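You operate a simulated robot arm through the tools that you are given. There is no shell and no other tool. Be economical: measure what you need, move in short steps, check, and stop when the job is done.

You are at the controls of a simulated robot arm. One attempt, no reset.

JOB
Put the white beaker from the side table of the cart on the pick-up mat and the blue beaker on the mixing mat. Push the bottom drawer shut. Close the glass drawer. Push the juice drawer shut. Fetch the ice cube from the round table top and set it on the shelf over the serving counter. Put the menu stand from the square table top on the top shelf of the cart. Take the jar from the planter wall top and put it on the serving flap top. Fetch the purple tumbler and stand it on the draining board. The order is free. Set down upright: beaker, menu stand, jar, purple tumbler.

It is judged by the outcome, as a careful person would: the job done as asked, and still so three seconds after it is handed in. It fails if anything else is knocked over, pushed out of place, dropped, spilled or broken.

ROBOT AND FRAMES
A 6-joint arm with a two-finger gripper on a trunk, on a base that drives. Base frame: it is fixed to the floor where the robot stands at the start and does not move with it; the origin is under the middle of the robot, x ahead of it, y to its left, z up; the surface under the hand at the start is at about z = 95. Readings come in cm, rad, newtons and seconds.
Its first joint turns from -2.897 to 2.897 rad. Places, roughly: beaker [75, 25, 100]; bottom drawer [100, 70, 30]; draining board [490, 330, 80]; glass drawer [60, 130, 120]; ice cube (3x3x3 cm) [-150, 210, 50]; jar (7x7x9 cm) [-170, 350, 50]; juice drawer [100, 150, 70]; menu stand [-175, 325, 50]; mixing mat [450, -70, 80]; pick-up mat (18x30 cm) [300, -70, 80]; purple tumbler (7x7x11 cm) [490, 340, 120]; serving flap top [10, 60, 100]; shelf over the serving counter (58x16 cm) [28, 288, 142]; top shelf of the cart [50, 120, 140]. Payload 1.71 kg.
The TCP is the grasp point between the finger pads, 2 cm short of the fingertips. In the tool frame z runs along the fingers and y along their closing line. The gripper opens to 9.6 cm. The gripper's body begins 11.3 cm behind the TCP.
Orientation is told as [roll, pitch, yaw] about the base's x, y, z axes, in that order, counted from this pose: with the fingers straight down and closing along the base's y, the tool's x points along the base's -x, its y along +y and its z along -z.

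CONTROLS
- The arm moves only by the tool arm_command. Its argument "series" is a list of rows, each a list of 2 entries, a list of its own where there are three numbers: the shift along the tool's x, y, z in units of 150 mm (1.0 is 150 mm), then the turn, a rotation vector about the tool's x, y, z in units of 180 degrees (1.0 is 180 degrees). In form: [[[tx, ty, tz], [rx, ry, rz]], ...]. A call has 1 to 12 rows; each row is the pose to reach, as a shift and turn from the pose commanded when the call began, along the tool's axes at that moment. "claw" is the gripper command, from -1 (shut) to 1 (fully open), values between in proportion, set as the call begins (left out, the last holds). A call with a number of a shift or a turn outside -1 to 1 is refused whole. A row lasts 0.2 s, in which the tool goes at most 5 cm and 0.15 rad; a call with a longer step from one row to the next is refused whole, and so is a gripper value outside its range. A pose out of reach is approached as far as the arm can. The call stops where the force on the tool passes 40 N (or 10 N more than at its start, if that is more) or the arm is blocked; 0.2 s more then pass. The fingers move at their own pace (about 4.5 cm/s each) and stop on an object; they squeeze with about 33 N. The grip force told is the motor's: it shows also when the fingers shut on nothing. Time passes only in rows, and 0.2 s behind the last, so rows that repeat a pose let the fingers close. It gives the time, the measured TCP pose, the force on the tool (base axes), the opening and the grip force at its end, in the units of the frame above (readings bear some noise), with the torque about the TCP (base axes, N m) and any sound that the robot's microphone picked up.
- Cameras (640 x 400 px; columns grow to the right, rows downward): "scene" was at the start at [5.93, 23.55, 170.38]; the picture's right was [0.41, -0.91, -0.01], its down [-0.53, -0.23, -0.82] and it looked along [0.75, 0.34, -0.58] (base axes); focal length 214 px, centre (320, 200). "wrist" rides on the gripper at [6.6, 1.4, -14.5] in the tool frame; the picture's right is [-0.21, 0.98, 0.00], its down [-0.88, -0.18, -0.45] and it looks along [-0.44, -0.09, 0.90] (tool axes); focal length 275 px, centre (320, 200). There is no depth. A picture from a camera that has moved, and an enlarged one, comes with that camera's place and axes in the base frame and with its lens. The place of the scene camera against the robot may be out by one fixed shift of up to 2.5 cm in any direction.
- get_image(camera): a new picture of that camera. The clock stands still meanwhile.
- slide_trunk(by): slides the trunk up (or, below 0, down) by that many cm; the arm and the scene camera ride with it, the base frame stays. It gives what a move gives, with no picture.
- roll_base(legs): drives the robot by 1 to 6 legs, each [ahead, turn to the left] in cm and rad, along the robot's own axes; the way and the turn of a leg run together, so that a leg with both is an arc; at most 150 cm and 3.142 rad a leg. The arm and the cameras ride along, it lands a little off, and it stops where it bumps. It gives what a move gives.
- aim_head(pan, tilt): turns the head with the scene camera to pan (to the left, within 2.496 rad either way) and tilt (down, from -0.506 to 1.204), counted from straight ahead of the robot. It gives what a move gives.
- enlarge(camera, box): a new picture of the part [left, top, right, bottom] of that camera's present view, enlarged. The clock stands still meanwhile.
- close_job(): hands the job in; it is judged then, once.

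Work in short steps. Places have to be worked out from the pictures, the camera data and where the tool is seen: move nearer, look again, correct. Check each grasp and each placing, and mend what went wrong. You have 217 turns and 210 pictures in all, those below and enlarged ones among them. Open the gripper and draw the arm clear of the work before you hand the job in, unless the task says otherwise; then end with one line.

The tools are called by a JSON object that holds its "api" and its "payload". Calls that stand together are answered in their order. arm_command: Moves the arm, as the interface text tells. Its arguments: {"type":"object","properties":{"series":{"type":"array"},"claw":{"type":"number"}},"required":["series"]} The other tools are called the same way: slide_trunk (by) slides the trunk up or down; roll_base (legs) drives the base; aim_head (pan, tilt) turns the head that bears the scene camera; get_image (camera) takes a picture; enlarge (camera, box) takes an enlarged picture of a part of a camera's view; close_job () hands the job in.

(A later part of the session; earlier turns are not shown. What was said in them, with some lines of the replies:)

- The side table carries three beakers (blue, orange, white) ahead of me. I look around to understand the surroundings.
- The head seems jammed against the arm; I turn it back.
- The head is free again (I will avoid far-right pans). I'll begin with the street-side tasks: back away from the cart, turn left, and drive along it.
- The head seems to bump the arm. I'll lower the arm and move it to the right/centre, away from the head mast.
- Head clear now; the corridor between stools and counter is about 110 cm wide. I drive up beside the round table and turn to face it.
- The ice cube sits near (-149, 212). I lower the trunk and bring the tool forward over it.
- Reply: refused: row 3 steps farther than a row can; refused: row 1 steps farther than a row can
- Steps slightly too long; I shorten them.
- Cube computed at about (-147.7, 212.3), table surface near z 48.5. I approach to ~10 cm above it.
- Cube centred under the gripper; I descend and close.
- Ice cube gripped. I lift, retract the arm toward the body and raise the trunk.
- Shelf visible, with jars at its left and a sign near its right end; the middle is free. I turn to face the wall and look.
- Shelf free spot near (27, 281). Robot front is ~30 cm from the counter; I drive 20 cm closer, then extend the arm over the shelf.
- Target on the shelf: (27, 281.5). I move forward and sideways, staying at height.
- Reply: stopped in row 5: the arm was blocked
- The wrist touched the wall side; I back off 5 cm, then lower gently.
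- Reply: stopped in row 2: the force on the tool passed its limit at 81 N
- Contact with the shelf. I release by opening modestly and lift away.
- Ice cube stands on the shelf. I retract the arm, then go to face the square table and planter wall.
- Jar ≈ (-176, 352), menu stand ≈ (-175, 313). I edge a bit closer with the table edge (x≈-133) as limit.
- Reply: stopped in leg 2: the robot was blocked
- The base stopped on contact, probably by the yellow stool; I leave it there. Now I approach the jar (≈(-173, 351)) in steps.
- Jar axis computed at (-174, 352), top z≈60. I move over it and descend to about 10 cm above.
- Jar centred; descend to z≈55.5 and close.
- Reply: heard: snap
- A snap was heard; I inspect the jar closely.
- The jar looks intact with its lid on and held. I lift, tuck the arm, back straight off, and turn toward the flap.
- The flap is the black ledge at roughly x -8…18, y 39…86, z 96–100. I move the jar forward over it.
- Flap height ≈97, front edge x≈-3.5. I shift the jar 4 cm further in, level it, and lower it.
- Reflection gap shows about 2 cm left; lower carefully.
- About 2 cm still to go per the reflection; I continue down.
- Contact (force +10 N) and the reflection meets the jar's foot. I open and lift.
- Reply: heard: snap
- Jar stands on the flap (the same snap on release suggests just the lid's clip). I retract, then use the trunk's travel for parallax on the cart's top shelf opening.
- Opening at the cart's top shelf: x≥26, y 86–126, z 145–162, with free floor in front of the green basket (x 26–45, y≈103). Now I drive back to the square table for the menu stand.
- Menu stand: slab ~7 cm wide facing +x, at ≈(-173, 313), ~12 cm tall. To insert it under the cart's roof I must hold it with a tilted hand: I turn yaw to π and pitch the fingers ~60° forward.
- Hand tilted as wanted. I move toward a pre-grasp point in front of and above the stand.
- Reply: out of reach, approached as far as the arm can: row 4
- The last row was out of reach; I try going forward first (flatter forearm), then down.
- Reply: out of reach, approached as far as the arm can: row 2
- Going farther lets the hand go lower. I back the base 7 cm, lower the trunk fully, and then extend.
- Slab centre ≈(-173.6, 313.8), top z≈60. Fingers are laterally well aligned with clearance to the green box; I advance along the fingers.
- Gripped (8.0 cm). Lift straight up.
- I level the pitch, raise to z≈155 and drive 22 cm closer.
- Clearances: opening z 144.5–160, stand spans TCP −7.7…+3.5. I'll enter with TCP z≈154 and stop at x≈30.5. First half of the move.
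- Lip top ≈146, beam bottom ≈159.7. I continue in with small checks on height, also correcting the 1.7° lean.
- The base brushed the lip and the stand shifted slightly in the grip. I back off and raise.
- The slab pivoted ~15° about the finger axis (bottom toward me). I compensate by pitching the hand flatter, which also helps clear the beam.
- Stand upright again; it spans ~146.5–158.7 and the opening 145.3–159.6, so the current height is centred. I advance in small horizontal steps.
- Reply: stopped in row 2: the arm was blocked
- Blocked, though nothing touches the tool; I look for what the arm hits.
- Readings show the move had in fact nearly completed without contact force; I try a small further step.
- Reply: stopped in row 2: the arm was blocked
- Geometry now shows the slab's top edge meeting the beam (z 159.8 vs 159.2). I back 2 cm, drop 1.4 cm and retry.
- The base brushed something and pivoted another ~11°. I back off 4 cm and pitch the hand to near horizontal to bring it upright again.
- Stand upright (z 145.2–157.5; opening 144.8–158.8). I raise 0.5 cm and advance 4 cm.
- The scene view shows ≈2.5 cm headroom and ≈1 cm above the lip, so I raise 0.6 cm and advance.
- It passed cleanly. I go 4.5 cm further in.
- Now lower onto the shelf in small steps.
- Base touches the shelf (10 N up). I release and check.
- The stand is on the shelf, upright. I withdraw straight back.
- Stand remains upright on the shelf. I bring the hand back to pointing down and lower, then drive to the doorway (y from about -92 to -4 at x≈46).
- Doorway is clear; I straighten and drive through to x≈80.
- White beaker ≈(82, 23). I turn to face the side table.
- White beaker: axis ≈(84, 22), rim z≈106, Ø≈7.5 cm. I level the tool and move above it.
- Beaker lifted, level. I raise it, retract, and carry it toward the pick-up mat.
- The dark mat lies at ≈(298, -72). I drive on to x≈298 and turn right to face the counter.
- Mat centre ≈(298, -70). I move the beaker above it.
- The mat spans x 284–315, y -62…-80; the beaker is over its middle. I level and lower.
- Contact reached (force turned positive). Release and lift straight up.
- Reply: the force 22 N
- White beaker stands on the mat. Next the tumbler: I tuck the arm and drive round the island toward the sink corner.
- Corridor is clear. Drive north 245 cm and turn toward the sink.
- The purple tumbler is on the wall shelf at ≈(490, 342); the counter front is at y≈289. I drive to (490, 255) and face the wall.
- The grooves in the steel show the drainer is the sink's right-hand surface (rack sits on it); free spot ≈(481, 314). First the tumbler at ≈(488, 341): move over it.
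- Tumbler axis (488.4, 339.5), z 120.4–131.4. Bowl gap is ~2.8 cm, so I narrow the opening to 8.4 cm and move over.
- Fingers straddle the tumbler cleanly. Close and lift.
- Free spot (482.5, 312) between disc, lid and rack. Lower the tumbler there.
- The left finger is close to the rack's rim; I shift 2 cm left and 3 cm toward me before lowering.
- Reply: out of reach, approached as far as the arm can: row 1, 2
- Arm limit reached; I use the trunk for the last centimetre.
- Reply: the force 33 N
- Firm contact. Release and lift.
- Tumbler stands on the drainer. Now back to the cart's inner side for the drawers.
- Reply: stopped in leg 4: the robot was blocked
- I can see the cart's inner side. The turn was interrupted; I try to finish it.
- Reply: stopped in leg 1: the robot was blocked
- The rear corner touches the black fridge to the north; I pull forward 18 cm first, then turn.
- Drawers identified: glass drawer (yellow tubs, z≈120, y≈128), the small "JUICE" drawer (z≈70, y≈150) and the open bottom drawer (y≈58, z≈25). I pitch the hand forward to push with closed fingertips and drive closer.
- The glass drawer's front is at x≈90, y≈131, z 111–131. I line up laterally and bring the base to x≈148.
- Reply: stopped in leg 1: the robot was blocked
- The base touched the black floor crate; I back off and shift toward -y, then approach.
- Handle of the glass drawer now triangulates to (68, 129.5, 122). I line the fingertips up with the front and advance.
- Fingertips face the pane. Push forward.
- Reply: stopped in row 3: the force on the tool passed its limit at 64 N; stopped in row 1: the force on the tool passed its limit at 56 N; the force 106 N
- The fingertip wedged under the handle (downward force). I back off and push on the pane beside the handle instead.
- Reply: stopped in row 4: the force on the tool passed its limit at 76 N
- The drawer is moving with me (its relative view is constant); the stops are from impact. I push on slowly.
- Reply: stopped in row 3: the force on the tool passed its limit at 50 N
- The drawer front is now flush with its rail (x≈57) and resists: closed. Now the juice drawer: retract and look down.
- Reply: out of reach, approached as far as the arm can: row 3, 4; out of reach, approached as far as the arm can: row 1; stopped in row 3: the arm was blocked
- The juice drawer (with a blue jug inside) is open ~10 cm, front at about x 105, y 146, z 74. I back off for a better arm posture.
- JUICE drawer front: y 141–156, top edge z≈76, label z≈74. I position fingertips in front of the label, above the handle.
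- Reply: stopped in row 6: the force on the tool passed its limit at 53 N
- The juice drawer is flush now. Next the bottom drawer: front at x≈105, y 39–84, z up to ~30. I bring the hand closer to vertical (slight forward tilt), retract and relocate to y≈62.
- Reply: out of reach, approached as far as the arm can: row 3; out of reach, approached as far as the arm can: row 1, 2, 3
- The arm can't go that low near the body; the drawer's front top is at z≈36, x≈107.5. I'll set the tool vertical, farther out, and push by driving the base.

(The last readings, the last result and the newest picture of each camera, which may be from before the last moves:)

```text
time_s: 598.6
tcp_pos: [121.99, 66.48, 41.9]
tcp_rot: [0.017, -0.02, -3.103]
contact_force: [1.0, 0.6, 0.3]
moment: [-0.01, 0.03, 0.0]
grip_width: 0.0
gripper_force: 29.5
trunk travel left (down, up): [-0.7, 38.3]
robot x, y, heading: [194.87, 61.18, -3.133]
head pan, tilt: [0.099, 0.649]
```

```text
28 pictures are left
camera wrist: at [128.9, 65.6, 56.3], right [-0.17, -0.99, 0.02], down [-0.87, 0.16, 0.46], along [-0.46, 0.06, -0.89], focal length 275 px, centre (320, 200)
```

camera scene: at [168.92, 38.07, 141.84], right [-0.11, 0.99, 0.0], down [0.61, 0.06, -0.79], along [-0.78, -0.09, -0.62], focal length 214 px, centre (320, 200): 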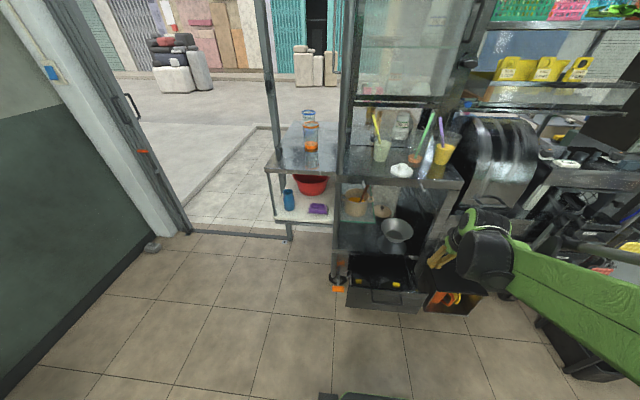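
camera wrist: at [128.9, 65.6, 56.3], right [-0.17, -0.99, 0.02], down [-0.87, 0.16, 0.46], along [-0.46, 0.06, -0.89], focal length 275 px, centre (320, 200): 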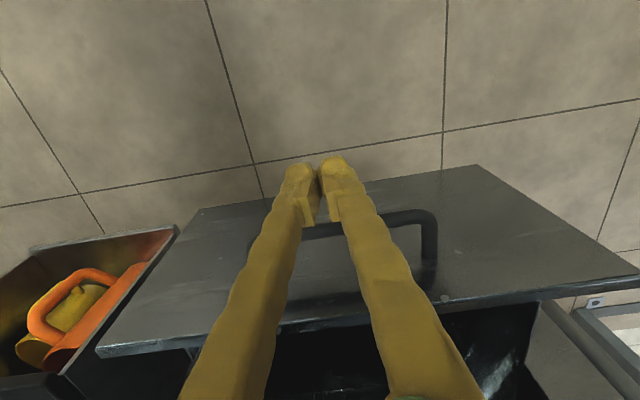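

Reached. I lower to z≈33 and drive forward to push the drawer.

{"api": "arm_command", "payload": {"series": [[[0, 0, 0.3], [0, 0, 0]], [[0, 0, 0.6], [0, 0, 0]]]}}

{"api": "roll_base", "payload": {"legs": [[14, 0]]}}

{"api": "get_image", "payload": {"camera": "wrist"}}

```text
time_s: 599.2
tcp_pos: [121.56, 66.43, 32.65]
tcp_rot: [0.016, -0.019, -3.103]
contact_force: [-1.0, 0.3, -0.5]
moment: [0.0, 0.06, 0.02]
grip_width: 0.0
gripper_force: 29.0
trunk travel left (down, up): [-0.7, 38.3]
robot x, y, heading: [194.71, 60.58, -3.136]
head pan, tilt: [0.099, 0.649]
```

```text
time_s: 600.8
tcp_pos: [107.74, 66.4, 32.74]
tcp_rot: [0.019, -0.02, -3.103]
contact_force: [-0.1, -0.5, -0.6]
moment: [-0.01, -0.01, 0.0]
grip_width: 0.01
gripper_force: 29.2
trunk travel left (down, up): [-0.7, 38.3]
robot x, y, heading: [180.63, 61.35, -3.142]
head pan, tilt: [0.099, 0.649]
```

```text
27 pictures are left
camera wrist: at [114.61, 65.49, 47.11], right [-0.17, -0.99, 0.02], down [-0.87, 0.16, 0.46], along [-0.45, 0.06, -0.89], focal length 275 px, centre (320, 200)
```

wrist: 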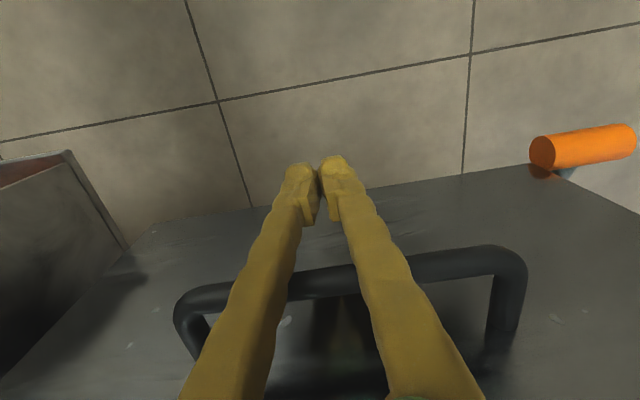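

{"api": "roll_base", "payload": {"legs": [[10, 0]]}}

{"api": "get_image", "payload": {"camera": "wrist"}}

```text
time_s: 602.0
tcp_pos: [101.61, 66.4, 35.93]
tcp_rot: [0.016, -0.053, -3.107]
contact_force: [0.9, -0.2, -1.1]
moment: [-0.01, -0.05, 0.03]
grip_width: 0.03
gripper_force: 29.4
trunk travel left (down, up): [-0.7, 38.3]
robot x, y, heading: [172.24, 60.96, -3.141]
head pan, tilt: [0.099, 0.649]
stopped in leg 1: the force on the tool passed its limit at 95 N (the readings are from after the stop); the commanded pose is now the measured one
```

```text
26 pictures are left
camera wrist: at [109.12, 65.48, 50.11], right [-0.17, -0.98, 0.03], down [-0.86, 0.16, 0.49], along [-0.49, 0.06, -0.87], focal length 275 px, centre (320, 200)
```

wrist: 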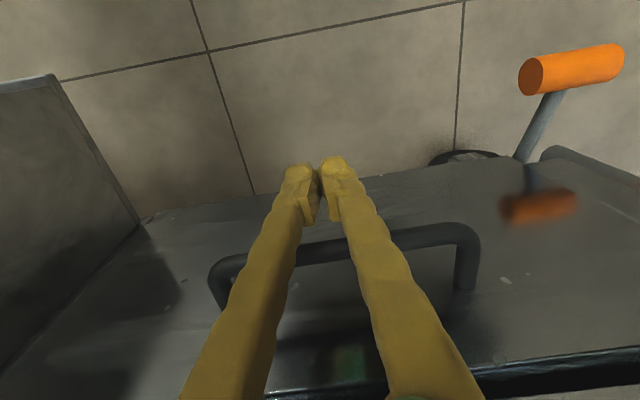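

Force stop on contact; the drawer has begun to move. I push on slowly with the arm.

{"api": "arm_command", "payload": {"series": [[[-0.05, 0, 0.03], [0, 0, 0]], [[-0.1, 0, 0.06], [0, 0, 0]], [[-0.15, 0, 0.09], [0, 0, 0]], [[-0.2, 0, 0.12], [0, 0, 0]], [[-0.25, 0, 0.12], [0, 0, 0]], [[-0.3, 0, 0.12], [0, 0, 0]], [[-0.35, 0, 0.12], [0, 0, 0]], [[-0.4, 0, 0.12], [0, 0, 0]], [[-0.45, 0, 0.12], [0, 0, 0]], [[-0.5, 0, 0.12], [0, 0, 0]], [[-0.55, 0, 0.12], [0, 0, 0]], [[-0.6, 0, 0.12], [0, 0, 0]]]}}

{"api": "get_image", "payload": {"camera": "wrist"}}

```text
time_s: 602.6
tcp_pos: [101.18, 66.36, 36.32]
tcp_rot: [0.016, -0.063, -3.108]
contact_force: [-0.2, -0.3, -0.2]
moment: [0.01, -0.03, 0.0]
grip_width: 0.0
gripper_force: 29.1
trunk travel left (down, up): [-0.7, 38.3]
robot x, y, heading: [172.26, 61.07, -3.139]
head pan, tilt: [0.099, 0.649]
stopped in row 3: the force on the tool passed its limit at 56 N (the readings are from after the stop); the commanded pose is now the measured one
```

```text
25 pictures are left
camera wrist: at [108.65, 65.4, 50.42], right [-0.17, -0.98, 0.03], down [-0.85, 0.16, 0.5], along [-0.49, 0.06, -0.87], focal length 275 px, centre (320, 200)
```

wrist: 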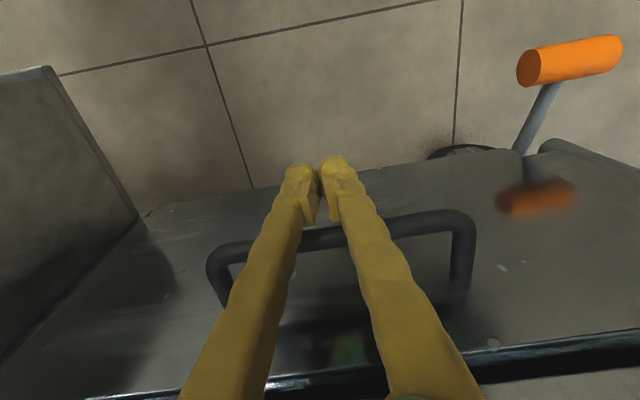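

{"api": "arm_command", "payload": {"series": [[[0.2, 0, 0], [0, 0, 0]], [[0.4, 0, -0.2], [0, 0, 0]], [[0.6, 0, -0.45], [0, 0, 0]], [[0.7, 0, -0.75], [0, 0, 0]], [[0.7, 0, -1], [0, 0, 0]]]}}

{"api": "aim_head", "payload": {"pan": -0.1, "tilt": 0.75}}

{"api": "get_image", "payload": {"camera": "scene"}}

```text
time_s: 603.9
tcp_pos: [112.57, 66.9, 50.34]
tcp_rot: [0.017, -0.061, -3.108]
contact_force: [-1.2, 0.0, -0.2]
moment: [-0.03, -0.01, 0.0]
grip_width: 0.0
gripper_force: 29.6
out of reach, approached as far as the arm can: row 1, 2, 3, 4
trunk travel left (down, up): [-0.7, 38.3]
robot x, y, heading: [172.35, 60.9, -3.137]
head pan, tilt: [0.099, 0.649]
```

```text
time_s: 604.6
tcp_pos: [112.47, 66.94, 50.5]
tcp_rot: [0.014, -0.061, -3.107]
contact_force: [0.2, 0.9, 0.1]
moment: [-0.04, -0.01, 0.01]
grip_width: 0.0
gripper_force: 29.0
trunk travel left (down, up): [-0.7, 38.3]
robot x, y, heading: [172.13, 60.85, -3.14]
head pan, tilt: [-0.099, 0.75]
```

```text
24 pictures are left
camera scene: at [163.36, 39.76, 140.98], right [0.09, 1.0, 0.0], down [0.69, -0.06, -0.72], along [-0.72, 0.07, -0.69], focal length 214 px, centre (320, 200)
```

scene: 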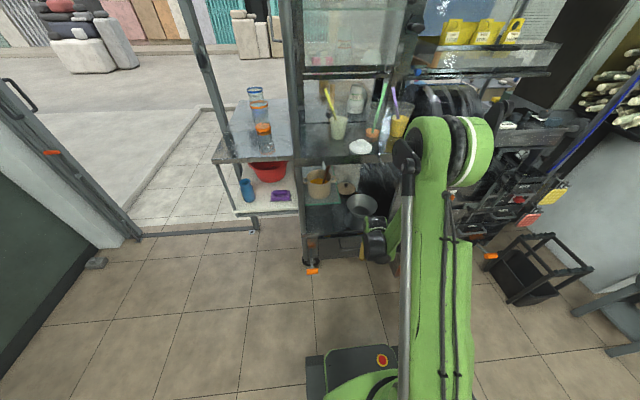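

The bottom drawer is in. Now the blue beaker on the side table: raise the arm and go to (130, 20) facing it.

{"api": "slide_trunk", "payload": {"by": 30}}

{"api": "arm_command", "payload": {"series": [[[0.05, 0, -0.3], [0, 0, 0]], [[0.1, 0, -0.6], [0, 0.01, 0]], [[0.15, 0, -0.9], [0, 0.01, 0]]], "claw": 1}}

{"api": "arm_command", "payload": {"series": [[[0.1, 0, -0.3], [0, 0, 0]], [[0.2, 0, -0.6], [0, 0, 0]], [[0.3, 0, -0.9], [0, 0, 0]]]}}

{"api": "arm_command", "payload": {"series": [[[0.1, 0, -0.3], [0, 0, 0]], [[0.2, 0, -0.6], [0, 0, 0]], [[0.3, 0, -0.9], [0, 0, 0]]]}}

{"api": "roll_base", "payload": {"legs": [[0, 1.571], [41, 0], [0, -1.571], [40, 0]]}}

{"api": "get_image", "payload": {"camera": "wrist"}}

{"api": "get_image", "payload": {"camera": "scene"}}

```text
time_s: 607.6
tcp_pos: [112.46, 66.91, 80.47]
tcp_rot: [0.016, -0.062, -3.108]
contact_force: [0.5, -0.3, -0.4]
moment: [0.01, -0.01, 0.02]
grip_width: 0.03
gripper_force: 29.3
trunk travel left (down, up): [-30.7, 8.3]
robot x, y, heading: [172.51, 61.03, -3.137]
head pan, tilt: [-0.099, 0.75]
```

```text
time_s: 608.4
tcp_pos: [115.62, 67.44, 93.75]
tcp_rot: [0.014, -0.03, -3.108]
contact_force: [-0.1, -0.5, 0.1]
moment: [-0.01, -0.01, -0.02]
grip_width: 7.0
gripper_force: 0.2
trunk travel left (down, up): [-30.7, 8.3]
robot x, y, heading: [172.36, 60.7, -3.137]
head pan, tilt: [-0.099, 0.75]
```

```text
time_s: 609.2
tcp_pos: [120.45, 67.62, 107.39]
tcp_rot: [0.015, -0.031, -3.106]
contact_force: [-0.4, -1.0, 0.6]
moment: [-0.01, -0.04, -0.01]
grip_width: 9.6
gripper_force: 0.0
trunk travel left (down, up): [-30.7, 8.3]
robot x, y, heading: [172.49, 61.1, -3.143]
head pan, tilt: [-0.099, 0.75]
```

```text
time_s: 610.0
tcp_pos: [124.97, 67.83, 120.64]
tcp_rot: [0.015, -0.028, -3.107]
contact_force: [-0.1, 0.9, -0.1]
moment: [-0.02, -0.02, -0.01]
grip_width: 9.58
gripper_force: 0.1
trunk travel left (down, up): [-30.7, 8.3]
robot x, y, heading: [172.62, 60.94, -3.136]
head pan, tilt: [-0.099, 0.75]
```

```text
time_s: 627.8
tcp_pos: [87.8, 26.17, 120.33]
tcp_rot: [0.015, -0.028, -3.1]
contact_force: [-2.3, 0.5, -0.1]
moment: [-0.05, -0.22, 0.02]
grip_width: 9.59
gripper_force: 0.0
trunk travel left (down, up): [-30.7, 8.3]
robot x, y, heading: [136.03, 19.79, -3.131]
head pan, tilt: [-0.099, 0.75]
stopped in leg 4: the robot was blocked; the commanded pose is now the measured one
```

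```text
23 pictures are left
camera wrist: at [94.93, 25.28, 134.71], right [-0.16, -0.99, 0.02], down [-0.87, 0.16, 0.47], along [-0.46, 0.06, -0.88], focal length 275 px, centre (320, 200)
```

wrist: 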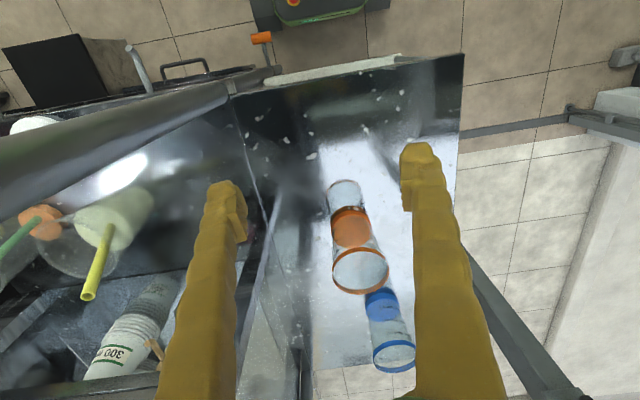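

```text
22 pictures are left
camera scene: at [128.32, -1.49, 171.04], right [0.09, 1.0, 0.0], down [0.68, -0.06, -0.73], along [-0.72, 0.07, -0.69], focal length 214 px, centre (320, 200)
```

scene: 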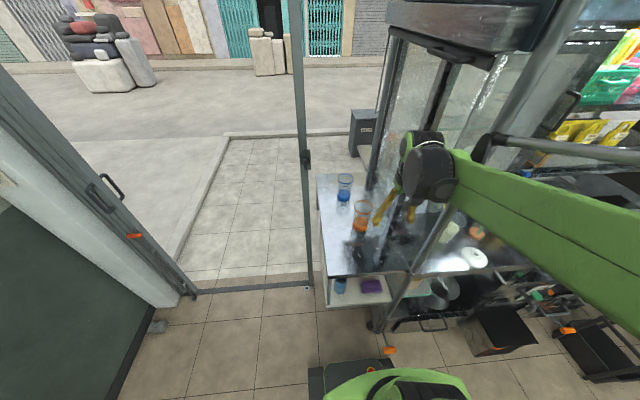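

The base just touched the cart's caster brake; I back 3 cm. Blue beaker axis ≈(49, 19.8). I shift the arm to that line and extend high over the orange one.

{"api": "roll_base", "payload": {"legs": [[-3, 0]]}}

{"api": "arm_command", "payload": {"series": [[[0, 0.2, -0.1], [0, 0, 0]], [[0, 0.4, -0.2], [0, 0, 0]], [[-0.3, 0.4, -0.2], [0, 0, 0]], [[-0.6, 0.38, -0.2], [0, 0, 0]], [[-0.9, 0.36, -0.2], [0, 0, 0]]]}}

{"api": "arm_command", "payload": {"series": [[[-0.3, 0, 0], [0, 0, 0]], [[-0.6, 0, 0], [0, 0, 0]], [[-0.9, 0, 0], [0, 0, 0]]]}}

{"api": "arm_command", "payload": {"series": [[[-0.3, 0, 0], [0, 0, 0]], [[-0.6, 0, 0], [0, 0, 0]], [[-0.75, 0, 0], [0, 0, 0]]]}}

{"api": "get_image", "payload": {"camera": "wrist"}}

```text
time_s: 628.6
tcp_pos: [92.87, 26.03, 121.08]
tcp_rot: [0.016, -0.044, -3.098]
contact_force: [-0.6, -0.9, -1.4]
moment: [-0.03, -0.13, 0.01]
grip_width: 9.6
gripper_force: 0.0
trunk travel left (down, up): [-30.7, 8.3]
robot x, y, heading: [138.93, 19.69, -3.126]
head pan, tilt: [-0.099, 0.75]
```

```text
time_s: 629.8
tcp_pos: [78.49, 20.15, 124.28]
tcp_rot: [0.014, -0.034, -3.098]
contact_force: [1.9, -0.3, 0.2]
moment: [0.01, 0.16, -0.01]
grip_width: 9.58
gripper_force: 0.1
trunk travel left (down, up): [-30.7, 8.3]
robot x, y, heading: [138.76, 19.85, -3.131]
head pan, tilt: [-0.099, 0.75]
```

```text
time_s: 630.6
tcp_pos: [65.15, 19.57, 125.03]
tcp_rot: [0.015, -0.035, -3.097]
contact_force: [0.9, -0.6, 0.7]
moment: [0.0, 0.14, 0.0]
grip_width: 9.58
gripper_force: 0.1
trunk travel left (down, up): [-30.7, 8.3]
robot x, y, heading: [139.04, 19.94, -3.128]
head pan, tilt: [-0.099, 0.75]
```

```text
time_s: 631.4
tcp_pos: [52.15, 19.07, 123.87]
tcp_rot: [0.016, -0.021, -3.098]
contact_force: [-1.3, 0.6, -1.7]
moment: [0.03, -0.23, -0.05]
grip_width: 9.59
gripper_force: 0.1
trunk travel left (down, up): [-30.7, 8.3]
robot x, y, heading: [139.07, 19.78, -3.129]
head pan, tilt: [-0.099, 0.75]
```

```text
21 pictures are left
camera wrist: at [59.16, 18.21, 138.34], right [-0.16, -0.99, 0.02], down [-0.87, 0.15, 0.46], along [-0.46, 0.06, -0.89], focal length 275 px, centre (320, 200)
```

wrist: 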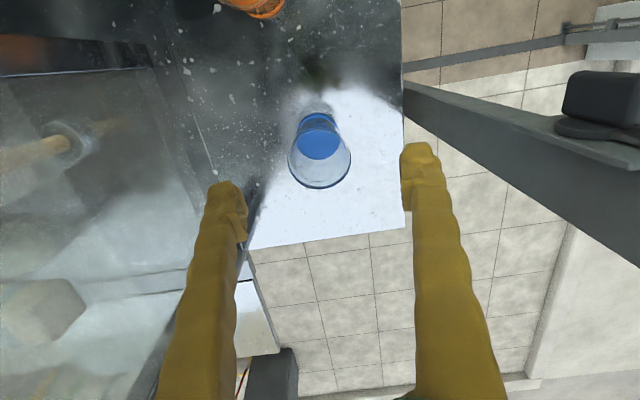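

{"api": "arm_command", "payload": {"series": [[[-0.2, -0.02, 0.2], [0, 0, 0]], [[-0.22, -0.02, 0.5], [0, 0, 0]], [[-0.22, -0.02, 0.75], [0, 0, 0]]]}}

{"api": "get_image", "payload": {"camera": "wrist"}}

```text
time_s: 632.2
tcp_pos: [49.47, 18.92, 113.47]
tcp_rot: [0.017, -0.027, -3.098]
contact_force: [0.8, -0.4, 0.1]
moment: [-0.04, 0.03, 0.0]
grip_width: 9.6
gripper_force: 0.1
trunk travel left (down, up): [-30.7, 8.3]
robot x, y, heading: [139.09, 20.19, -3.127]
head pan, tilt: [-0.099, 0.75]
```

```text
20 pictures are left
camera wrist: at [56.52, 18.04, 127.67], right [-0.16, -0.99, 0.02], down [-0.87, 0.15, 0.47], along [-0.46, 0.06, -0.88], focal length 275 px, centre (320, 200)
```

wrist: 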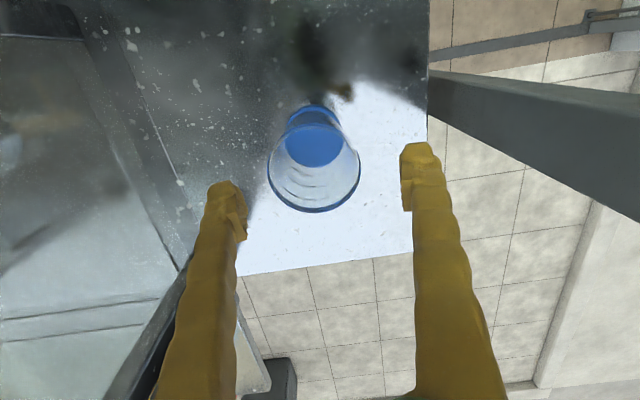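

{"api": "arm_command", "payload": {"series": [[[-0.01, -0.03, 0.3], [0, 0, 0]], [[-0.02, -0.03, 0.55], [0, 0, 0]], [[-0.02, -0.03, 0.77], [0, 0, 0]]]}}

{"api": "arm_command", "payload": {"series": [[[0, 0, 0], [0, 0, 0]], [[0, 0, 0], [0, 0, 0]], [[0, 0, 0], [0, 0, 0]], [[0, 0, 0], [0, 0, 0]], [[0, 0, 0], [0, 0, 0]]], "claw": -1}}

{"api": "arm_command", "payload": {"series": [[[0, 0, -0.1], [0, 0, 0]], [[0, 0, -0.35], [0, 0, 0]], [[0, 0, -0.65], [0, 0, 0]], [[0, 0, -0.95], [0, 0, 0]]]}}

{"api": "get_image", "payload": {"camera": "wrist"}}

```text
time_s: 633.0
tcp_pos: [48.7, 19.21, 101.7]
tcp_rot: [0.016, -0.027, -3.098]
contact_force: [-0.4, -0.2, -0.5]
moment: [0.01, 0.01, 0.01]
grip_width: 9.61
gripper_force: 0.1
trunk travel left (down, up): [-30.7, 8.3]
robot x, y, heading: [139.33, 19.76, -3.13]
head pan, tilt: [-0.099, 0.75]
```

```text
time_s: 634.2
tcp_pos: [48.64, 19.03, 101.79]
tcp_rot: [0.015, -0.028, -3.097]
contact_force: [1.1, -1.4, 7.0]
moment: [-0.24, 0.05, 0.08]
grip_width: 8.37
gripper_force: 32.2
trunk travel left (down, up): [-30.7, 8.3]
robot x, y, heading: [139.06, 19.85, -3.124]
head pan, tilt: [-0.099, 0.75]
```

```text
time_s: 635.2
tcp_pos: [49.2, 19.59, 116.14]
tcp_rot: [0.014, -0.025, -3.097]
contact_force: [-1.1, -0.3, -0.2]
moment: [0.02, -0.01, 0.0]
grip_width: 8.28
gripper_force: 33.2
trunk travel left (down, up): [-30.7, 8.3]
robot x, y, heading: [138.99, 19.72, -3.125]
head pan, tilt: [-0.099, 0.75]
```

```text
19 pictures are left
camera wrist: at [56.23, 18.66, 130.52], right [-0.16, -0.99, 0.02], down [-0.87, 0.15, 0.47], along [-0.46, 0.06, -0.89], focal length 275 px, centre (320, 200)
```

wrist: 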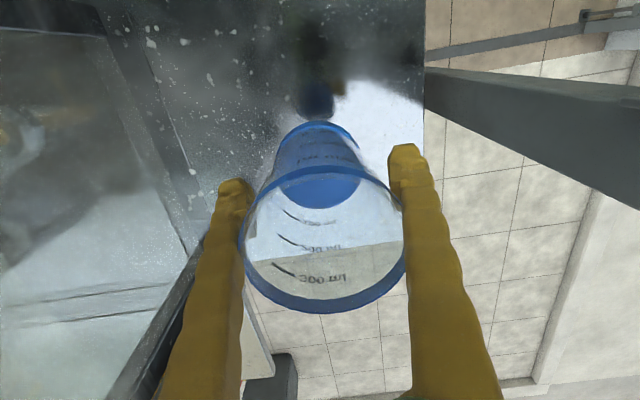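

Blue beaker held. I raise it, draw back over the orange beaker, and drive to the mixing mat.

{"api": "arm_command", "payload": {"series": [[[0, 0, -0.3], [0, 0, 0]], [[0.05, 0, -0.55], [0, 0, 0]], [[0.25, 0, -0.6], [0, 0, 0]], [[0.5, 0, -0.6], [0, 0, 0]], [[0.75, 0, -0.6], [0, 0, 0]], [[1, 0, -0.6], [0, 0, 0]]]}}

{"api": "arm_command", "payload": {"series": [[[0.25, 0, 0], [0, 0, 0]], [[0.5, 0, 0], [0, 0, 0]], [[0.75, 0, 0], [0, 0, 0]], [[1, 0, 0], [0, 0, 0]]]}}

{"api": "arm_command", "payload": {"series": [[[0.25, 0, 0], [0, 0, 0]], [[0.5, 0, 0], [0, 0, 0]], [[0.75, 0, 0], [0, 0, 0]]]}}

{"api": "roll_base", "payload": {"legs": [[-45, 0], [0, 3.05], [140, 0]]}}

{"api": "aim_head", "payload": {"pan": -0.4, "tilt": 0.5}}

{"api": "get_image", "payload": {"camera": "scene"}}

```text
time_s: 636.6
tcp_pos: [64.09, 20.2, 124.55]
tcp_rot: [0.017, -0.025, -3.098]
contact_force: [-0.8, -0.4, -0.8]
moment: [0.01, -0.02, 0.01]
grip_width: 8.24
gripper_force: 33.1
trunk travel left (down, up): [-30.7, 8.3]
robot x, y, heading: [138.95, 19.46, -3.125]
head pan, tilt: [-0.099, 0.75]
```

```text
time_s: 637.6
tcp_pos: [79.45, 20.9, 124.14]
tcp_rot: [0.016, -0.028, -3.098]
contact_force: [0.6, -0.5, -0.3]
moment: [0.01, 0.08, 0.02]
grip_width: 8.25
gripper_force: 32.8
trunk travel left (down, up): [-30.7, 8.3]
robot x, y, heading: [138.72, 19.78, -3.13]
head pan, tilt: [-0.099, 0.75]
```

```text
time_s: 638.4
tcp_pos: [90.73, 21.48, 123.85]
tcp_rot: [0.015, -0.028, -3.096]
contact_force: [-0.2, 0.0, -0.1]
moment: [0.01, 0.04, -0.02]
grip_width: 8.24
gripper_force: 33.0
trunk travel left (down, up): [-30.7, 8.3]
robot x, y, heading: [139.32, 19.9, -3.129]
head pan, tilt: [-0.099, 0.75]
```

```text
time_s: 662.3
tcp_pos: [373.08, 0.79, 123.83]
tcp_rot: [0.016, -0.025, -0.058]
contact_force: [0.0, -0.1, -0.7]
moment: [-0.01, 0.04, -0.03]
grip_width: 8.13
gripper_force: 32.9
trunk travel left (down, up): [-30.7, 8.3]
robot x, y, heading: [325.04, 7.39, -0.092]
head pan, tilt: [-0.099, 0.75]
```

```text
time_s: 663.1
tcp_pos: [372.38, 0.89, 124.03]
tcp_rot: [0.016, -0.03, -0.056]
contact_force: [-1.4, -0.3, 0.3]
moment: [0.01, -0.07, 0.02]
grip_width: 8.12
gripper_force: 33.2
trunk travel left (down, up): [-30.7, 8.3]
robot x, y, heading: [325.25, 7.31, -0.089]
head pan, tilt: [-0.4, 0.499]
```

```text
18 pictures are left
camera scene: at [332.21, 22.9, 173.2], right [-0.47, -0.88, 0.0], down [-0.43, 0.23, -0.87], along [0.77, -0.41, -0.49], focal length 214 px, centre (320, 200)
```

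scene: 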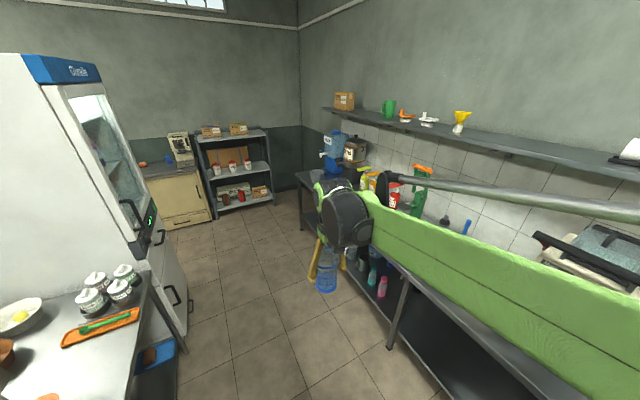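

{"api": "roll_base", "payload": {"legs": [[0, 0.055], [124, 0], [0, -1.54]]}}

{"api": "aim_head", "payload": {"pan": -0.2, "tilt": 0.75}}

{"api": "get_image", "payload": {"camera": "scene"}}

{"api": "get_image", "payload": {"camera": "wrist"}}

```text
time_s: 677.7
tcp_pos: [447.68, -43.48, 124.42]
tcp_rot: [0.015, -0.042, -1.503]
contact_force: [-0.9, 0.3, 0.8]
moment: [-0.01, -0.03, 0.0]
grip_width: 8.09
gripper_force: 32.7
trunk travel left (down, up): [-30.7, 8.3]
robot x, y, heading: [448.25, 3.27, -1.534]
head pan, tilt: [-0.4, 0.499]
```

```text
time_s: 678.5
tcp_pos: [447.53, -41.88, 125.05]
tcp_rot: [0.014, -0.055, -1.505]
contact_force: [-0.4, 0.2, -0.8]
moment: [0.0, 0.0, 0.01]
grip_width: 8.12
gripper_force: 33.1
trunk travel left (down, up): [-30.7, 8.3]
robot x, y, heading: [448.35, 3.21, -1.531]
head pan, tilt: [-0.201, 0.75]
```

```text
17 pictures are left
camera scene: at [466.17, -1.81, 171.1], right [-0.99, 0.17, 0.0], down [0.11, 0.67, -0.73], along [-0.12, -0.72, -0.68], focal length 214 px, centre (320, 200)
```

scene: 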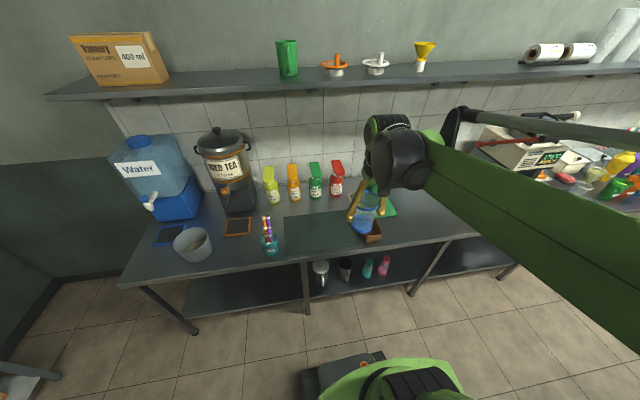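

```text
16 pictures are left
camera wrist: at [448.34, -34.4, 139.28], right [0.99, -0.14, 0.03], down [-0.14, -0.86, 0.49], along [-0.05, -0.49, -0.87], focal length 275 px, centre (320, 200)
```

wrist: 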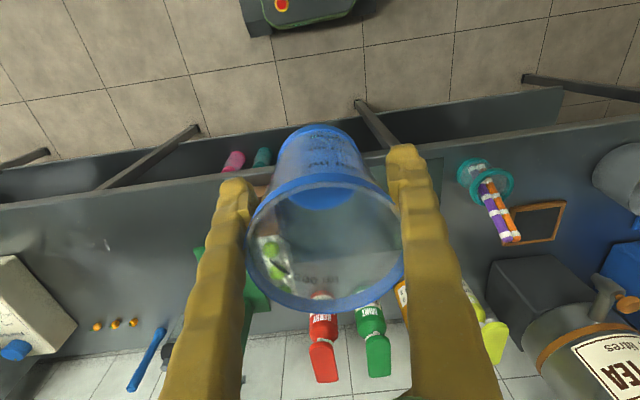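

The dark mixing mat centre ≈(453.5, -71), free of objects. I move the beaker over it.

{"api": "arm_command", "payload": {"series": [[[-0.28, 0.1, 0], [0, 0, 0]], [[-0.56, 0.2, 0], [0, 0, 0]], [[-0.84, 0.3, 0], [0, 0, 0]]]}}

{"api": "arm_command", "payload": {"series": [[[-0.28, 0.05, 0.05], [0, 0, 0]], [[-0.56, 0.08, 0.1], [0, 0, 0]], [[-0.84, 0.08, 0.2], [0, 0, 0]], [[-1, 0.08, 0.45], [0, 0, 0]], [[-1, 0.08, 0.75], [0, 0, 0]]]}}

{"api": "get_image", "payload": {"camera": "wrist"}}

{"api": "enlarge", "payload": {"camera": "scene", "box": [230, 130, 430, 270]}}

```text
time_s: 679.3
tcp_pos: [452.9, -54.68, 125.73]
tcp_rot: [0.015, -0.053, -1.507]
contact_force: [0.4, 0.0, -1.7]
moment: [-0.01, 0.0, 0.0]
grip_width: 8.11
gripper_force: 33.0
trunk travel left (down, up): [-30.7, 8.3]
robot x, y, heading: [448.58, 3.07, -1.534]
head pan, tilt: [-0.201, 0.75]
```

```text
time_s: 680.5
tcp_pos: [455.2, -69.42, 115.4]
tcp_rot: [0.017, -0.057, -1.505]
contact_force: [-0.5, 0.1, -0.8]
moment: [0.01, -0.01, -0.01]
grip_width: 8.1
gripper_force: 32.8
trunk travel left (down, up): [-30.7, 8.3]
robot x, y, heading: [448.64, 3.34, -1.534]
head pan, tilt: [-0.201, 0.75]
```

```text
15 pictures are left
camera wrist: at [455.93, -62.03, 129.57], right [0.99, -0.14, 0.03], down [-0.14, -0.86, 0.49], along [-0.05, -0.49, -0.87], focal length 275 px, centre (320, 200)
```

wrist: 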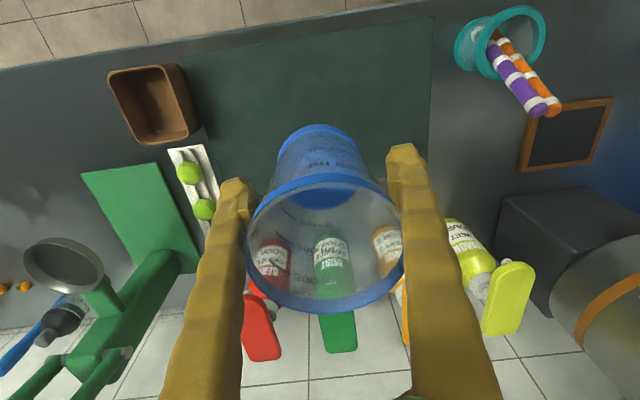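

```text
2.86 times, centred on (330, 200) of scene
camera zoom: at [466.29, -5.15, 170.98], right [-0.99, 0.16, 0.0], down [0.11, 0.68, -0.72], along [-0.12, -0.71, -0.69], focal length 613 px, centre (291, 200)
```

zoom: 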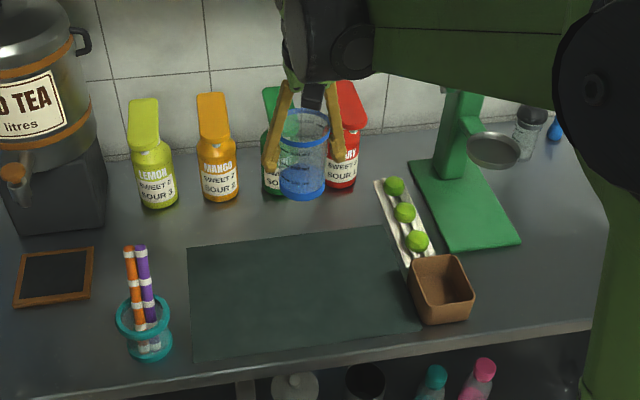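

Mat spans x 436–474, y -61…-89. I go 2–3 cm further in, level, and lower.

{"api": "arm_command", "payload": {"series": [[[-0.15, 0, 0.25], [0, 0.0095, 0]], [[-0.17, 0, 0.55], [0, 0.0095, 0]], [[-0.17, 0, 0.85], [0, 0.0095, 0]], [[-0.17, 0, 1], [0, 0.0095, 0]]]}}

{"api": "arm_command", "payload": {"series": [[[0, 0, 0.25], [0, 0, 0]], [[0, 0, 0.5], [0, 0, 0]], [[0, 0, 0.7], [0, 0, 0]]]}}

{"api": "enlarge", "payload": {"camera": "scene", "box": [280, 160, 380, 250]}}

```text
time_s: 681.5
tcp_pos: [455.53, -72.99, 100.65]
tcp_rot: [0.016, -0.027, -1.504]
contact_force: [-0.6, -0.3, -1.3]
moment: [0.03, -0.01, -0.03]
grip_width: 8.1
gripper_force: 33.0
trunk travel left (down, up): [-30.7, 8.3]
robot x, y, heading: [448.77, 3.19, -1.532]
head pan, tilt: [-0.201, 0.75]
```

```text
time_s: 682.3
tcp_pos: [455.92, -73.04, 90.3]
tcp_rot: [0.016, -0.025, -1.504]
contact_force: [0.3, 0.1, 0.0]
moment: [0.04, 0.0, 0.0]
grip_width: 8.1
gripper_force: 33.1
trunk travel left (down, up): [-30.7, 8.3]
robot x, y, heading: [448.81, 2.79, -1.536]
head pan, tilt: [-0.201, 0.75]
```

```text
4.44 times, centred on (330, 205) of scene
camera zoom: at [466.29, -5.17, 170.98], right [-0.99, 0.16, 0.0], down [0.11, 0.68, -0.72], along [-0.12, -0.71, -0.69], focal length 953 px, centre (276, 178)
```

zoom: 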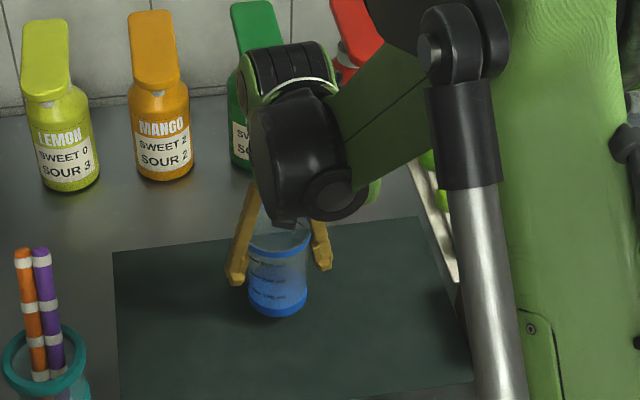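

{"api": "arm_command", "payload": {"series": [[[0, 0, 0.07], [0, 0, 0]], [[0, 0, 0.13], [0, 0, 0]]]}}

{"api": "arm_command", "payload": {"series": [[[0, 0, 0.025], [0, 0, 0]], [[0, 0, 0.05], [0, 0, 0]]]}}

```text
time_s: 682.9
tcp_pos: [455.92, -73.12, 88.17]
tcp_rot: [0.015, -0.027, -1.503]
contact_force: [-0.8, 0.0, -1.2]
moment: [0.0, 0.0, -0.02]
grip_width: 8.1
gripper_force: 33.4
trunk travel left (down, up): [-30.7, 8.3]
robot x, y, heading: [448.79, 2.97, -1.54]
head pan, tilt: [-0.201, 0.75]
```

```text
time_s: 683.5
tcp_pos: [455.95, -73.28, 87.51]
tcp_rot: [0.016, -0.025, -1.502]
contact_force: [-0.2, 0.2, 0.2]
moment: [0.01, -0.01, -0.01]
grip_width: 8.09
gripper_force: 33.3
trunk travel left (down, up): [-30.7, 8.3]
robot x, y, heading: [448.19, 2.87, -1.536]
head pan, tilt: [-0.201, 0.75]
```

No firm contact yet; a touch lower.

{"api": "arm_command", "payload": {"series": [[[0, 0, 0.015], [0, 0, 0]], [[0, 0, 0.03], [0, 0, 0]]]}}

```text
time_s: 684.1
tcp_pos: [455.92, -73.19, 87.19]
tcp_rot: [0.017, -0.027, -1.505]
contact_force: [-3.8, 0.4, 30.4]
moment: [-0.36, -0.5, 0.03]
grip_width: 8.13
gripper_force: 33.3
trunk travel left (down, up): [-30.7, 8.3]
robot x, y, heading: [448.75, 3.17, -1.535]
head pan, tilt: [-0.201, 0.75]
```

Contact (30 N). Release, lift and verify.

{"api": "arm_command", "payload": {"series": [[[0, 0, -0.01], [0, 0, 0]], [[0, 0, -0.01], [0, 0, 0]], [[0, 0, -0.01], [0, 0, 0]], [[0, 0, -0.01], [0, 0, 0]]], "claw": 1}}

{"api": "arm_command", "payload": {"series": [[[0, 0, -0.2], [0, 0, 0]], [[0, 0, -0.5], [0, 0, 0]], [[0, 0, -0.8], [0, 0, 0]], [[0, 0, -1], [0, 0, 0]]]}}

{"api": "arm_command", "payload": {"series": [[[0, 0, -0.3], [0, 0, 0]], [[0.2, 0, -0.55], [0, 0, 0]], [[0.5, 0, -0.65], [0, 0, 0]], [[0.8, 0, -0.65], [0, 0, 0]]]}}

{"api": "get_image", "payload": {"camera": "scene"}}

```text
time_s: 685.1
tcp_pos: [455.91, -73.11, 87.16]
tcp_rot: [0.015, -0.026, -1.505]
contact_force: [0.5, -0.1, -0.1]
moment: [-0.02, -0.03, 0.0]
grip_width: 9.61
gripper_force: 0.0
trunk travel left (down, up): [-30.7, 8.3]
robot x, y, heading: [448.76, 3.32, -1.537]
head pan, tilt: [-0.201, 0.75]
```

```text
time_s: 686.1
tcp_pos: [455.53, -72.77, 102.31]
tcp_rot: [0.015, -0.026, -1.504]
contact_force: [-0.8, 0.5, 0.2]
moment: [0.01, -0.02, -0.01]
grip_width: 9.6
gripper_force: 0.1
trunk travel left (down, up): [-30.7, 8.3]
robot x, y, heading: [448.68, 3.17, -1.542]
head pan, tilt: [-0.201, 0.75]
```

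```text
time_s: 687.1
tcp_pos: [454.66, -60.48, 111.69]
tcp_rot: [0.016, -0.026, -1.503]
contact_force: [-0.3, -0.1, 0.8]
moment: [-0.03, -0.02, 0.02]
grip_width: 9.6
gripper_force: 0.1
trunk travel left (down, up): [-30.7, 8.3]
robot x, y, heading: [448.35, 2.95, -1.533]
head pan, tilt: [-0.201, 0.75]
```

```text
12 pictures are left
camera scene: at [466.28, -5.12, 170.98], right [-0.99, 0.16, 0.0], down [0.11, 0.68, -0.72], along [-0.12, -0.71, -0.69], focal length 214 px, centre (320, 200)
```

scene: 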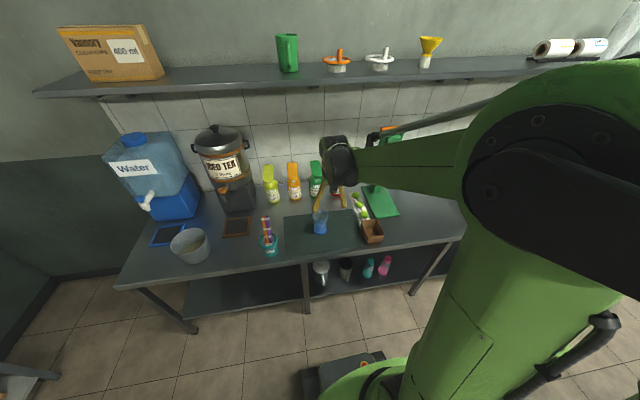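

Blue beaker stands on the mixing mat. I tuck the arm and go back for one check of the drawers.

{"api": "arm_command", "payload": {"series": [[[0.3, 0, -0.1], [0, 0, 0]], [[0.6, 0, -0.2], [0, 0, 0]], [[0.9, 0, -0.3], [0, 0, 0]]], "claw": 0.5}}

{"api": "roll_base", "payload": {"legs": [[0, -1.6], [150, 0], [100, 0]]}}

{"api": "aim_head", "payload": {"pan": -0.7, "tilt": 0.5}}

{"api": "get_image", "payload": {"camera": "scene"}}

```text
time_s: 687.9
tcp_pos: [453.7, -46.59, 116.03]
tcp_rot: [0.015, -0.029, -1.504]
contact_force: [0.4, 0.3, 0.6]
moment: [-0.05, -0.01, 0.02]
grip_width: 7.2
gripper_force: 0.1
trunk travel left (down, up): [-30.7, 8.3]
robot x, y, heading: [448.54, 2.85, -1.532]
head pan, tilt: [-0.201, 0.75]
```

```text
time_s: 710.5
tcp_pos: [150.05, 0.59, 115.88]
tcp_rot: [0.015, -0.026, -3.129]
contact_force: [0.7, -0.2, 0.2]
moment: [-0.01, 0.03, 0.0]
grip_width: 7.21
gripper_force: 0.0
trunk travel left (down, up): [-30.7, 8.3]
robot x, y, heading: [200.31, 3.08, 3.122]
head pan, tilt: [-0.201, 0.75]
```

```text
time_s: 711.5
tcp_pos: [152.33, 0.66, 116.71]
tcp_rot: [0.013, -0.046, -3.129]
contact_force: [0.7, -0.7, -0.5]
moment: [0.0, 0.07, 0.0]
grip_width: 7.19
gripper_force: 0.0
trunk travel left (down, up): [-30.7, 8.3]
robot x, y, heading: [200.14, 3.05, 3.124]
head pan, tilt: [-0.7, 0.499]
```

```text
11 pictures are left
camera scene: at [192.47, -12.96, 173.23], right [0.66, 0.75, 0.01], down [0.37, -0.31, -0.87], along [-0.66, 0.58, -0.49], focal length 214 px, centre (320, 200)
```

scene: 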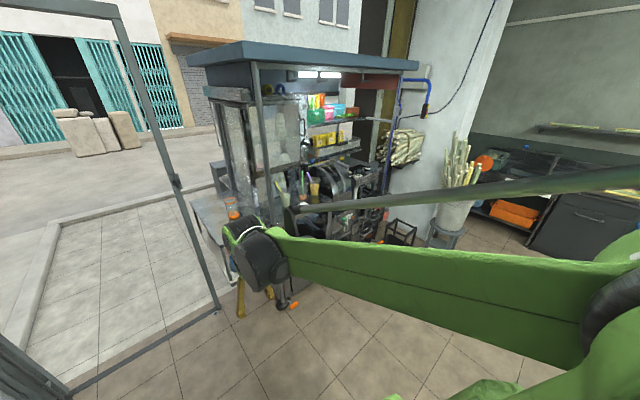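

{"api": "enlarge", "payload": {"camera": "scene", "box": [280, 80, 400, 170]}}

```text
4.44 times, centred on (340, 125) of scene
camera zoom: at [192.47, -12.96, 173.23], right [0.66, 0.75, 0.01], down [0.37, -0.31, -0.87], along [-0.66, 0.58, -0.49], focal length 953 px, centre (231, 533)
```

zoom: 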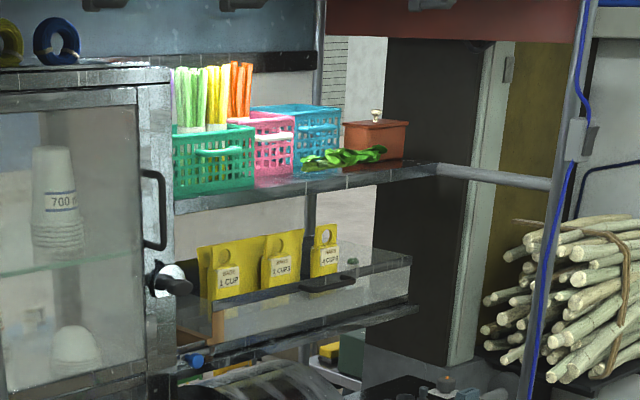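

Everything checks out: drawers flush, items in place, arm clear with gripper open. Handing in.

{"api": "close_job", "payload": {}}

```text
The job is handed in.
```

The whole job is done and handed in: every item is set down where asked, and all three drawers are pushed shut.
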